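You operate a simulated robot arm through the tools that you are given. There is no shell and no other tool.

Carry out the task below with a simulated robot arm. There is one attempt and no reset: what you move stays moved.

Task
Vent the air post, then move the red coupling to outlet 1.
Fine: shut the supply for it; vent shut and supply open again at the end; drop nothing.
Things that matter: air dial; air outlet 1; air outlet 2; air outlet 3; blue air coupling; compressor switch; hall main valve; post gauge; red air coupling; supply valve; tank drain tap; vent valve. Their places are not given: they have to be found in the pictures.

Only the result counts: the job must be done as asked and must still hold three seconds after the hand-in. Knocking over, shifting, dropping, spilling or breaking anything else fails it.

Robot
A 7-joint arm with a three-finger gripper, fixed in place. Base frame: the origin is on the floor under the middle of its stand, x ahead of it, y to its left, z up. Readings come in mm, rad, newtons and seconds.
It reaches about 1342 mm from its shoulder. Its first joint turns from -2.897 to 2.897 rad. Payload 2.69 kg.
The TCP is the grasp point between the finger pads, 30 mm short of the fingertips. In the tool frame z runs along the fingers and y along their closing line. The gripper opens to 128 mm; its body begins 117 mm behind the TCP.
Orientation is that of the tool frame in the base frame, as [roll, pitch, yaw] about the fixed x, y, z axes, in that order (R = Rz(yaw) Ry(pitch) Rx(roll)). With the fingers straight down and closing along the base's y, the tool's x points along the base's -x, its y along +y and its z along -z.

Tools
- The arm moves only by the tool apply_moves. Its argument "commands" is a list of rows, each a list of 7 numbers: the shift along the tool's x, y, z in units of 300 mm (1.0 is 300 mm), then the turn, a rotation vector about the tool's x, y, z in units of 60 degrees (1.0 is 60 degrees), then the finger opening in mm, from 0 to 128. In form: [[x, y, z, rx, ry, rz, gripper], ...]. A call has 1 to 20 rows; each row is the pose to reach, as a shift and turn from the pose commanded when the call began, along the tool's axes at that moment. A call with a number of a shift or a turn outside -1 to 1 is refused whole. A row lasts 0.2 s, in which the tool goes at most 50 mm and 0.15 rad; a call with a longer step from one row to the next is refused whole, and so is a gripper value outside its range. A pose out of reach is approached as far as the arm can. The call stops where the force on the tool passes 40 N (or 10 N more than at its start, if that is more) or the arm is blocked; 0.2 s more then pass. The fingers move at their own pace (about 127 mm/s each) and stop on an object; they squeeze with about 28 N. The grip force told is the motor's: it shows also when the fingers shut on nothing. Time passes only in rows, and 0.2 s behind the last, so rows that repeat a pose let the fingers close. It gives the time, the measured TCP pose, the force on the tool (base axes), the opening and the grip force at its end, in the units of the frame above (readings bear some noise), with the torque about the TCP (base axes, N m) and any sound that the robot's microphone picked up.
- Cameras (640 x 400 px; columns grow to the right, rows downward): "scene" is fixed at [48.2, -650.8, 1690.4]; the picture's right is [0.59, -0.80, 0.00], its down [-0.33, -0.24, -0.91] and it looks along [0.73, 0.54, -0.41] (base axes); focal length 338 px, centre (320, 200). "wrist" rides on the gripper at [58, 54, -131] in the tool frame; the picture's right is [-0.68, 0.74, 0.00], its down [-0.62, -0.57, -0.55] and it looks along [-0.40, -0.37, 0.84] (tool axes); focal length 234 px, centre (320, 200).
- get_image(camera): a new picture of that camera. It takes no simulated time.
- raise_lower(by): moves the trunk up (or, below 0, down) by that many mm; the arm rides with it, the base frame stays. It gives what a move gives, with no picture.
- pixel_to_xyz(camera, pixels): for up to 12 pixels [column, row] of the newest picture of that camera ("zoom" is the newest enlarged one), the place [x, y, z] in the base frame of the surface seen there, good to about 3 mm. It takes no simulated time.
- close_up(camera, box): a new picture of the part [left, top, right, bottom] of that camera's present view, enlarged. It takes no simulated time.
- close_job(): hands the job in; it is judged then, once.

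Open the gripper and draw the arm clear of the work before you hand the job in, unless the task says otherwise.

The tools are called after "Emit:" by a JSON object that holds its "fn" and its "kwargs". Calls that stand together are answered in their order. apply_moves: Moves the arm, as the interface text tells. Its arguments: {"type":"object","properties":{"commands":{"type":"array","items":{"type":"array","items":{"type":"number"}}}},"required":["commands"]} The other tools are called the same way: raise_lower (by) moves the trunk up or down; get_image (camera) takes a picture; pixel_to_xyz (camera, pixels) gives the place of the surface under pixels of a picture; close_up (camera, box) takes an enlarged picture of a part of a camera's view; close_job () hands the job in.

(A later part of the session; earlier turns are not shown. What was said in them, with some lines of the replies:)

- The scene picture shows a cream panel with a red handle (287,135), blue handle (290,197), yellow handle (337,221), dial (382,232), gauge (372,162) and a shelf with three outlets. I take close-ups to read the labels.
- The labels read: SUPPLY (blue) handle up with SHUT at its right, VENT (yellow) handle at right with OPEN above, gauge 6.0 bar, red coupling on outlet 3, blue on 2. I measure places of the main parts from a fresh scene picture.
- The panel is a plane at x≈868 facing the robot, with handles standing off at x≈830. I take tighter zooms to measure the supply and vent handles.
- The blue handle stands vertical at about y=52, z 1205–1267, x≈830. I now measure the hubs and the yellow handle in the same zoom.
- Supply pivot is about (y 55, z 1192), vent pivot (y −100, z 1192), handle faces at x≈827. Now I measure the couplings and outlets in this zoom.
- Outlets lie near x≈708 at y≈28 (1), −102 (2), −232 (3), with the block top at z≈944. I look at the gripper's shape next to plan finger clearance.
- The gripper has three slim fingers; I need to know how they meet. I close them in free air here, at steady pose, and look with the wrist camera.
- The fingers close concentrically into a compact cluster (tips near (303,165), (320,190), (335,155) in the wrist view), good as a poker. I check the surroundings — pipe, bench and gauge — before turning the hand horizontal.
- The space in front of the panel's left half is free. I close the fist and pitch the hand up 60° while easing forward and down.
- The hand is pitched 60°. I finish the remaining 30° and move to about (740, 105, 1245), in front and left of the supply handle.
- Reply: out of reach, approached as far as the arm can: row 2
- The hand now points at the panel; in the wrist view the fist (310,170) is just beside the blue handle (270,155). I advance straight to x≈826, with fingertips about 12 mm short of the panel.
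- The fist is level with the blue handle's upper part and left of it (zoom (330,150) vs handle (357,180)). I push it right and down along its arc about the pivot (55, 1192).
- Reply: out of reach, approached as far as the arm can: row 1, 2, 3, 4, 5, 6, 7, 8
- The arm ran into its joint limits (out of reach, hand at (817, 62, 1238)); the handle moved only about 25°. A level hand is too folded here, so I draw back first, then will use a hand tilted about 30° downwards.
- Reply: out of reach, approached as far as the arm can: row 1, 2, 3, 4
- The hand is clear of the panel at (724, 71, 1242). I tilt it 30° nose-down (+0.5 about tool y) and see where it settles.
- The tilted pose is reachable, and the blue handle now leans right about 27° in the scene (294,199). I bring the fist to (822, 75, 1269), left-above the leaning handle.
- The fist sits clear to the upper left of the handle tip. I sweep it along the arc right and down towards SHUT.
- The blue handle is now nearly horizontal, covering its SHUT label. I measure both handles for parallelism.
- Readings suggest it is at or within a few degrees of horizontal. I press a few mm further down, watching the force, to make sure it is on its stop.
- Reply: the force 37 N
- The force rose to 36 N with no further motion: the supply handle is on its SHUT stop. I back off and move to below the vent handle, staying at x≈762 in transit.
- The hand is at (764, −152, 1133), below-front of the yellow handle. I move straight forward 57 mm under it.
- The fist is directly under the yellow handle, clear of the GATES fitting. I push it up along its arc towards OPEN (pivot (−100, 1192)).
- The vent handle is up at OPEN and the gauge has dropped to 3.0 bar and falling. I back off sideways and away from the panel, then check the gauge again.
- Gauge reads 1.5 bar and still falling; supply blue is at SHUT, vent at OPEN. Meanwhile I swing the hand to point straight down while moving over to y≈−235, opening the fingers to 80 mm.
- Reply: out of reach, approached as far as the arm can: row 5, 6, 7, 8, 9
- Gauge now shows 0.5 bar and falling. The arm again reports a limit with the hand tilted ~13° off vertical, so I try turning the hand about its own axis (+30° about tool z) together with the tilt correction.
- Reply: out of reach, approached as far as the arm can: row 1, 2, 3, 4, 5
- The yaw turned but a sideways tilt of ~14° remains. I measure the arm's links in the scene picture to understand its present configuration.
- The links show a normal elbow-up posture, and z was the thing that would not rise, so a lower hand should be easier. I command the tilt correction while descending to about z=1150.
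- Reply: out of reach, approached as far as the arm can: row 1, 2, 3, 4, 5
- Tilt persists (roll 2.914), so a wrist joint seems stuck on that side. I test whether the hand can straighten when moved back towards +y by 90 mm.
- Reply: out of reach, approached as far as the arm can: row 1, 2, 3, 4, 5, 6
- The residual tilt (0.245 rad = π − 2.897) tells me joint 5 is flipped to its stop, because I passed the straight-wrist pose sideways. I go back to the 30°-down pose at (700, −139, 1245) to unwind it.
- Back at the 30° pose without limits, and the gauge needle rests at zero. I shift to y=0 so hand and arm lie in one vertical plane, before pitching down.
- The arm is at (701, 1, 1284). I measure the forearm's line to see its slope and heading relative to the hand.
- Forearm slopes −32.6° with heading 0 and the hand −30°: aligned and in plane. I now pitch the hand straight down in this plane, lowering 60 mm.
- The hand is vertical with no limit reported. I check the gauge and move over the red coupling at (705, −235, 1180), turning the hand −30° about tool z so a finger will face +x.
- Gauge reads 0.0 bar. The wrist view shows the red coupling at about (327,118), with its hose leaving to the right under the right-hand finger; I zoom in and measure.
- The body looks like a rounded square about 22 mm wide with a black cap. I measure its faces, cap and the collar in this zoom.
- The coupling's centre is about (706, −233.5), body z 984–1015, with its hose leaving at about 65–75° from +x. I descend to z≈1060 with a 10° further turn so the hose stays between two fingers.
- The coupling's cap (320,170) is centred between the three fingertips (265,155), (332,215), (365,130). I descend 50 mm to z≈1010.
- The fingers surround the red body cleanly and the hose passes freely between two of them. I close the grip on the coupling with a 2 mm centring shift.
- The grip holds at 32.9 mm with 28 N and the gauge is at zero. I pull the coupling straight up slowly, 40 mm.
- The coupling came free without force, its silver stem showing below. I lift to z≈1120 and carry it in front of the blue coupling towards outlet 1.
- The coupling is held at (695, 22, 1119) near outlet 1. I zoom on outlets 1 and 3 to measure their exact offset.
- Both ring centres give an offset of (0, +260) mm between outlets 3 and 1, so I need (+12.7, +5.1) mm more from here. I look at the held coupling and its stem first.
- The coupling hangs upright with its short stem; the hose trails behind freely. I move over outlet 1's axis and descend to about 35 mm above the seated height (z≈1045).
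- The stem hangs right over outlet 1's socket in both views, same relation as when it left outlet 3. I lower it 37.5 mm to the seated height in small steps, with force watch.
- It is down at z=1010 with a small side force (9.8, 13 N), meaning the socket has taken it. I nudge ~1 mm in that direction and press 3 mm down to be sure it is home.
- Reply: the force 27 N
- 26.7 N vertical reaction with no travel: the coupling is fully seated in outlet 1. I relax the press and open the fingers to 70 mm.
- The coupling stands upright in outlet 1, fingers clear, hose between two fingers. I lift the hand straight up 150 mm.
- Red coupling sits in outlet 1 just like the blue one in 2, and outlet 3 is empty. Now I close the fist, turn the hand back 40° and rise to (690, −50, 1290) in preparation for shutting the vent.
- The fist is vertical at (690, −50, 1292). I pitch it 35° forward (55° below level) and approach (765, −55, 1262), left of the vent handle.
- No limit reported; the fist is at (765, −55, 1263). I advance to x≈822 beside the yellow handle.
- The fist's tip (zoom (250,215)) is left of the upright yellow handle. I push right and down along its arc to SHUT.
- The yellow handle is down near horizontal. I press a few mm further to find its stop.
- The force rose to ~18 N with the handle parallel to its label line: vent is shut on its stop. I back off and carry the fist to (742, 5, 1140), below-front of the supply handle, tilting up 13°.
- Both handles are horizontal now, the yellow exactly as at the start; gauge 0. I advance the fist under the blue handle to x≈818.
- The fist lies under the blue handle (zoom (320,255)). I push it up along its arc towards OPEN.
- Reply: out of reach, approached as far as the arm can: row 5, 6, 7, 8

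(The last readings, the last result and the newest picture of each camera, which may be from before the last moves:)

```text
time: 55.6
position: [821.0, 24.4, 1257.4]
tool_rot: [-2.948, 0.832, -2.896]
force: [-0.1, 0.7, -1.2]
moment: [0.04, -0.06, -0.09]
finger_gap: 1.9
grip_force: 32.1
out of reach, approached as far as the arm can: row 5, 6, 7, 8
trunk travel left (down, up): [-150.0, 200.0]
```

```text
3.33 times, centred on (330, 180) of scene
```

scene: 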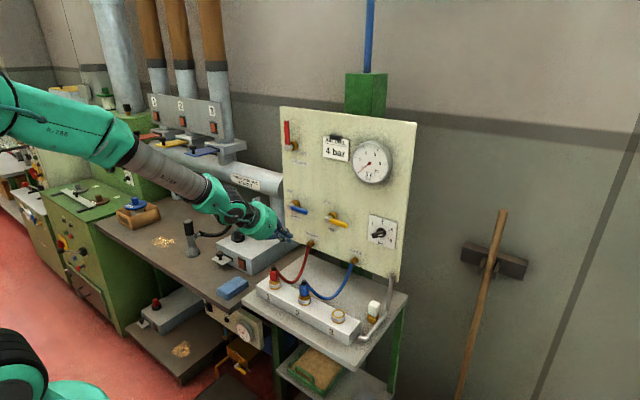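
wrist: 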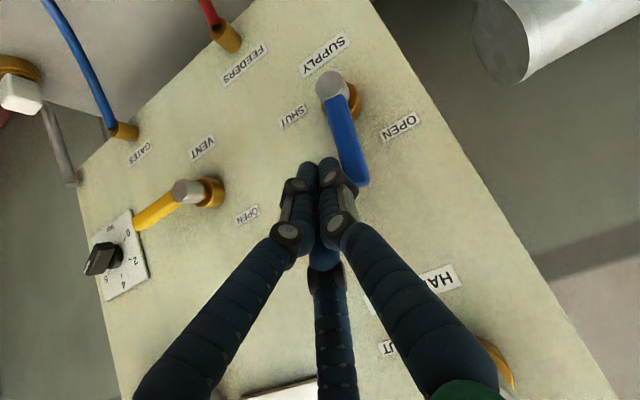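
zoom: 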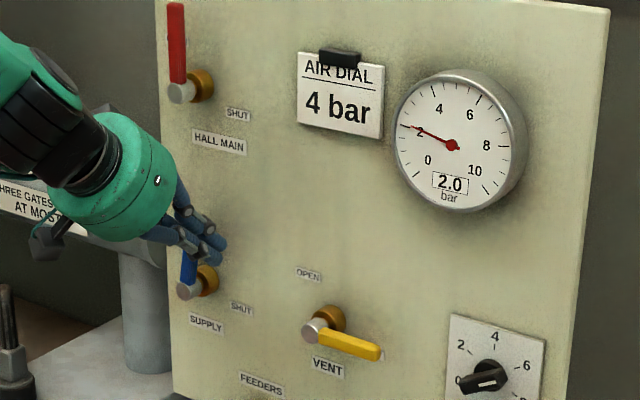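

The supply is opening (gauge 2.0 bar rising); the hand rolled ~10° at a joint limit but is in place at (821, 24, 1257). I push the last few mm in +y to bring the handle fully upright against its stop.

Emit:
{"fn": "apply_moves", "kwargs": {"commands": [[-0.0022, 0.0131, -0.0001, 0, 0, 0, 0], [-0.0044, 0.0263, -0.0003, 0, 0, 0, 0], [-0.0066, 0.0395, -0.0004, 0, 0, 0, 0], [-0.0066, 0.0395, -0.0004, 0, 0, 0, 0]]}}

Emit:
{"fn": "get_image", "kwargs": {"camera": "wrist"}}

Emit:
{"fn": "close_up", "kwargs": {"camera": "scene", "box": [270, 160, 350, 230]}}

```text
time: 56.6
position: [818.6, 34.8, 1257.8]
tool_rot: [3.139, 0.836, 3.139]
force: [2.1, -17.0, 2.2]
moment: [-0.12, 0.1, -0.23]
finger_gap: 2.1
grip_force: 30.6
trunk travel left (down, up): [-150.0, 200.0]
```

```text
taken
```

wrist: 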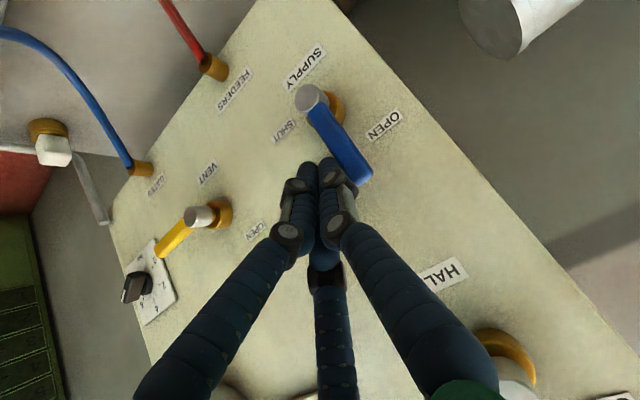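

```text
5.71 times, centred on (310, 195) of scene
```

zoom: 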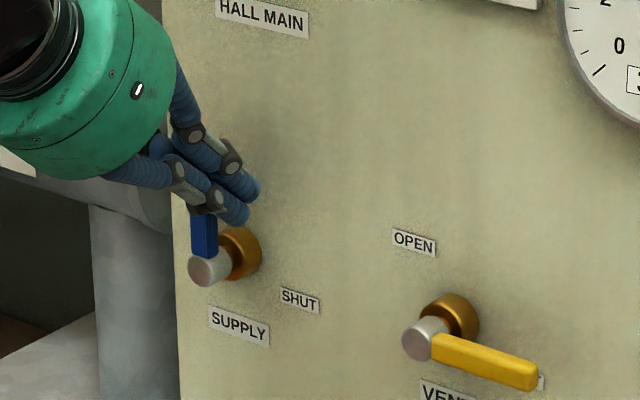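

17 N reaction: the supply handle is on its OPEN stop. I back off sideways and out from the panel, then inspect everything.

Emit:
{"fn": "apply_moves", "kwargs": {"commands": [[0, -0.047, 0, 0, 0, 0, 0], [0.0892, -0.053, -0.0991, 0, 0, 0, 0], [0.1784, -0.053, -0.1981, 0, 0, 0, 0], [0.2676, -0.053, -0.2972, 0, 0, 0, 0], [0.2676, -0.053, -0.2972, 0, 0, 0, 0]]}}

Emit:
{"fn": "get_image", "kwargs": {"camera": "scene"}}

Emit:
{"fn": "close_up", "kwargs": {"camera": "scene", "box": [270, 110, 420, 240]}}

Emit:
{"fn": "close_up", "kwargs": {"camera": "scene", "box": [280, 180, 360, 230]}}

```text
time: 57.8
position: [697.2, 19.7, 1256.5]
tool_rot: [3.14, 0.837, 3.141]
force: [0.3, -0.5, 0.9]
moment: [0.03, -0.04, 0.03]
finger_gap: 2.0
grip_force: 30.9
trunk travel left (down, up): [-150.0, 200.0]
```

```text
taken
```

scene: 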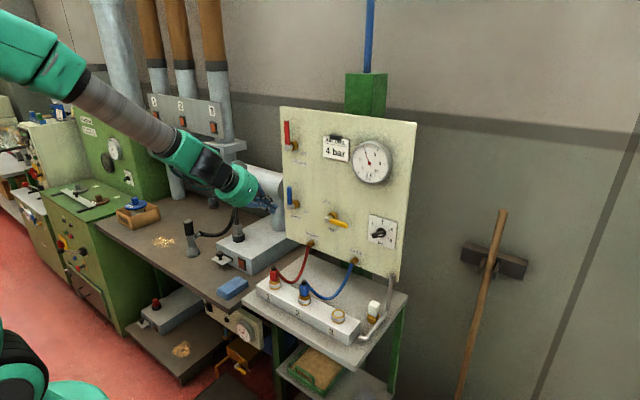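

```text
3.08 times, centred on (345, 175) of scene
```

zoom: 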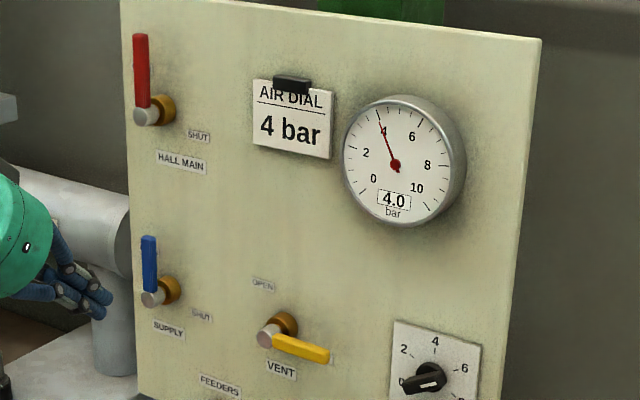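

```text
8.00 times, centred on (320, 205) of scene
```

zoom: 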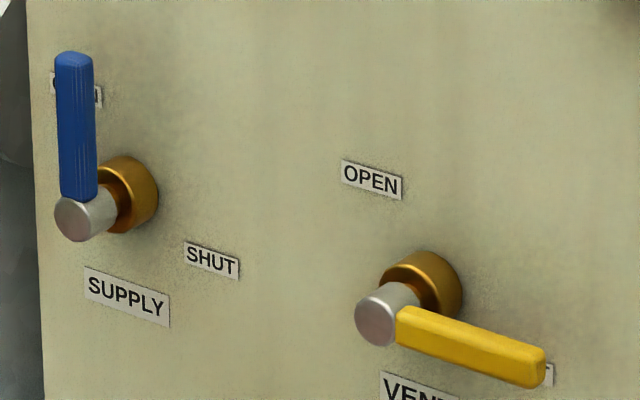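

Both handles look exactly as at the start (supply OPEN, vent SHUT) and the gauge is climbing through 4.0 bar. I withdraw the hand to about (600, 40, 1360), pointing down, and open the gripper.

Emit:
{"fn": "apply_moves", "kwargs": {"commands": [[-0.007, 0.011, -0.079, 0, 0.133, 0, 20], [-0.014, 0.022, -0.157, 0, 0.267, 0, 40], [-0.021, 0.034, -0.236, 0, 0.4, 0, 60], [-0.027, 0.045, -0.315, 0, 0.533, 0, 80], [-0.034, 0.056, -0.393, 0, 0.667, 0, 100], [-0.041, 0.067, -0.472, 0, 0.8, 0, 128], [-0.041, 0.067, -0.472, 0, 0.8, 0, 128], [-0.041, 0.067, -0.472, 0, 0.8, 0, 128], [-0.041, 0.067, -0.472, 0, 0.8, 0, 128]]}}

Emit:
{"fn": "get_image", "kwargs": {"camera": "scene"}}

Emit:
{"fn": "close_up", "kwargs": {"camera": "scene", "box": [270, 110, 420, 240]}}

Emit:
{"fn": "close_up", "kwargs": {"camera": "scene", "box": [250, 235, 410, 345]}}

```text
time: 59.8
position: [608.0, -21.8, 1353.1]
tool_rot: [-2.877, 0.029, -3.091]
force: [-0.4, -0.9, 0.7]
moment: [-0.01, -0.02, -0.03]
finger_gap: 128.2
grip_force: 0.0
out of reach, approached as far as the arm can: row 1, 2, 3, 4, 5, 6, 7, 8, 9
trunk travel left (down, up): [-150.0, 200.0]
```

```text
taken
```

scene: 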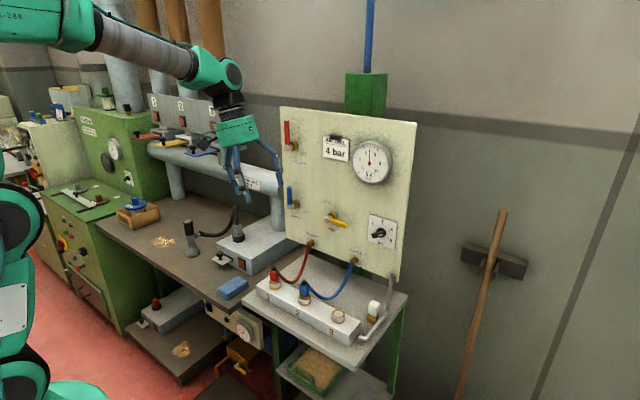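

```text
3.08 times, centred on (345, 175) of scene
```

zoom: 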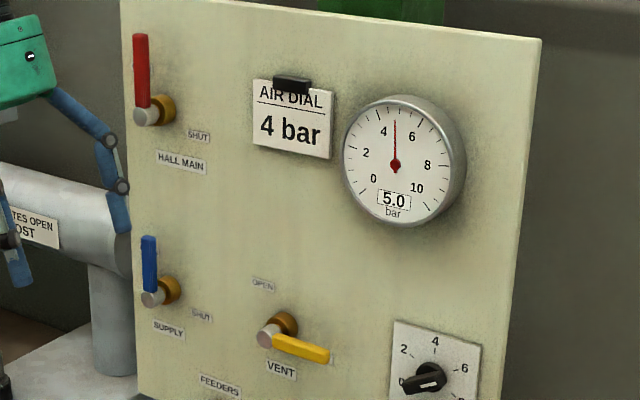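

```text
3.64 times, centred on (330, 290) of scene
```

zoom: 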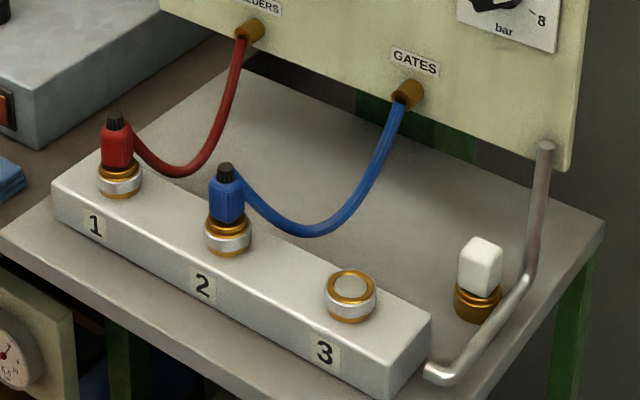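

The hand is well clear; red coupling is on outlet 1, gauge 5.0 bar and rising. I wait about 3 s at this pose and check again.

Emit:
{"fn": "apply_moves", "kwargs": {"commands": [[0, 0, 0, 0, 0, 0, 128], [0, 0, 0, 0, 0, 0, 128], [0, 0, 0, 0, 0, 0, 128], [0, 0, 0, 0, 0, 0, 128], [0, 0, 0, 0, 0, 0, 128], [0, 0, 0, 0, 0, 0, 128], [0, 0, 0, 0, 0, 0, 128], [0, 0, 0, 0, 0, 0, 128], [0, 0, 0, 0, 0, 0, 128], [0, 0, 0, 0, 0, 0, 128], [0, 0, 0, 0, 0, 0, 128], [0, 0, 0, 0, 0, 0, 128], [0, 0, 0, 0, 0, 0, 128], [0, 0, 0, 0, 0, 0, 128], [0, 0, 0, 0, 0, 0, 128]]}}

Emit:
{"fn": "get_image", "kwargs": {"camera": "scene"}}

Emit:
{"fn": "close_up", "kwargs": {"camera": "scene", "box": [270, 110, 420, 240]}}

Emit:
{"fn": "close_up", "kwargs": {"camera": "scene", "box": [250, 235, 410, 345]}}

```text
time: 63.0
position: [609.0, -22.3, 1353.8]
tool_rot: [-2.876, 0.028, -3.09]
force: [-0.7, -0.4, -0.4]
moment: [0.0, 0.01, -0.03]
finger_gap: 128.1
grip_force: 0.0
trunk travel left (down, up): [-150.0, 200.0]
```

```text
taken
```

scene: 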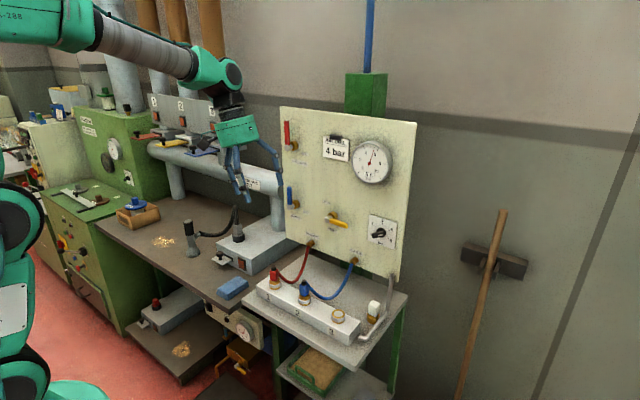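

```text
3.08 times, centred on (345, 175) of scene
```

zoom: 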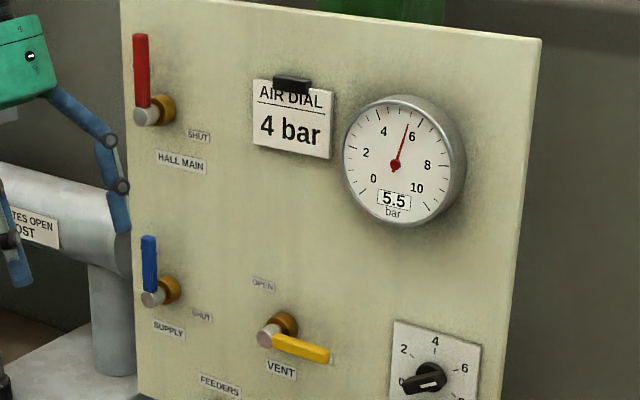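

```text
3.64 times, centred on (330, 290) of scene
```

zoom: 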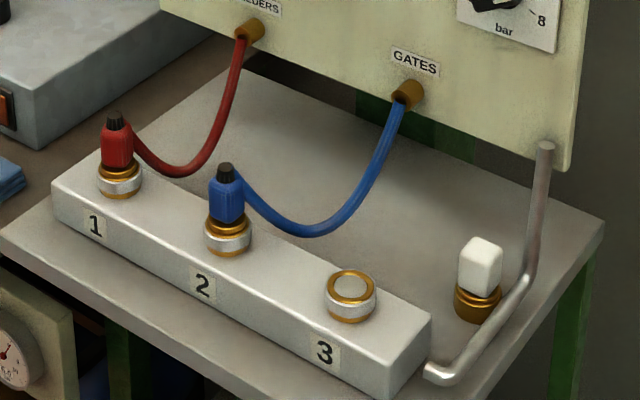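

Pressure is now 5.5 bar and the red coupling holds upright in outlet 1. I wait a further 4 s to see it level off.

Emit:
{"fn": "apply_moves", "kwargs": {"commands": [[0, 0, 0, 0, 0, 0, 128], [0, 0, 0, 0, 0, 0, 128], [0, 0, 0, 0, 0, 0, 128], [0, 0, 0, 0, 0, 0, 128], [0, 0, 0, 0, 0, 0, 128], [0, 0, 0, 0, 0, 0, 128], [0, 0, 0, 0, 0, 0, 128], [0, 0, 0, 0, 0, 0, 128], [0, 0, 0, 0, 0, 0, 128], [0, 0, 0, 0, 0, 0, 128], [0, 0, 0, 0, 0, 0, 128], [0, 0, 0, 0, 0, 0, 128], [0, 0, 0, 0, 0, 0, 128], [0, 0, 0, 0, 0, 0, 128], [0, 0, 0, 0, 0, 0, 128], [0, 0, 0, 0, 0, 0, 128], [0, 0, 0, 0, 0, 0, 128], [0, 0, 0, 0, 0, 0, 128], [0, 0, 0, 0, 0, 0, 128], [0, 0, 0, 0, 0, 0, 128]]}}

Emit:
{"fn": "close_up", "kwargs": {"camera": "scene", "box": [240, 110, 420, 345]}}

Emit:
{"fn": "close_up", "kwargs": {"camera": "scene", "box": [256, 260, 304, 300]}}

```text
time: 67.2
position: [608.3, -22.6, 1353.8]
tool_rot: [-2.876, 0.029, -3.09]
force: [-0.4, 0.6, -0.1]
moment: [0.01, 0.0, 0.0]
finger_gap: 127.9
grip_force: 0.0
trunk travel left (down, up): [-150.0, 200.0]
```

```text
1.70 times, centred on (330, 228) of scene
```

zoom: 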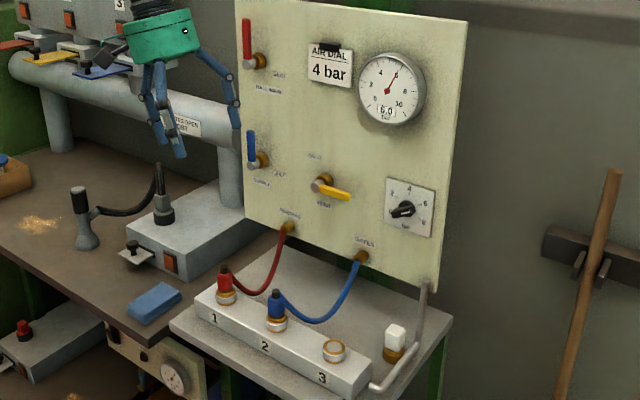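

```text
10.00 times, centred on (280, 280) of scene
```

zoom: 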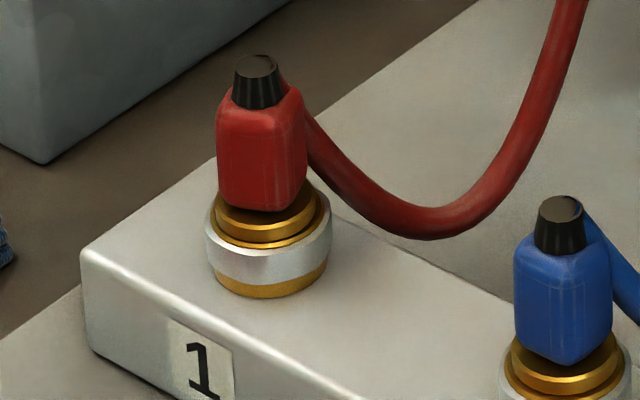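

Gauge is back at 6.0 bar, supply open, vent shut, red coupling upright and seated in outlet 1, blue untouched in 2, arm clear with gripper open. I hand the job in.

Emit:
{"fn": "close_job", "kwargs": {}}

```text
The job is handed in.
```

The red coupling is now on outlet 1, and the job is handed in. No verdict came back with the hand-in.

- **Venting:** I shut the supply, opened the vent and waited for the gauge to read 0.0 bar before touching the coupling.
- **Move:** The red coupling came off outlet 3 without force. I pressed it into outlet 1 until it stopped, and it stands upright there like the blue one.
- **Valves at the end:** The vent is shut and the supply is open, each against its stop. The gauge is back at its starting 6.0 bar, and the coupling stayed in place under pressure.
- **Left alone:** I did not touch the blue coupling on outlet 2, the air dial or the hall main valve. Nothing was dropped or knocked over.

The arm ran into its joint limits several times. The first push on the supply handle moved it only about 25°, so I finished shutting it with the hand tilted. The hand is clear of the work with the gripper open.
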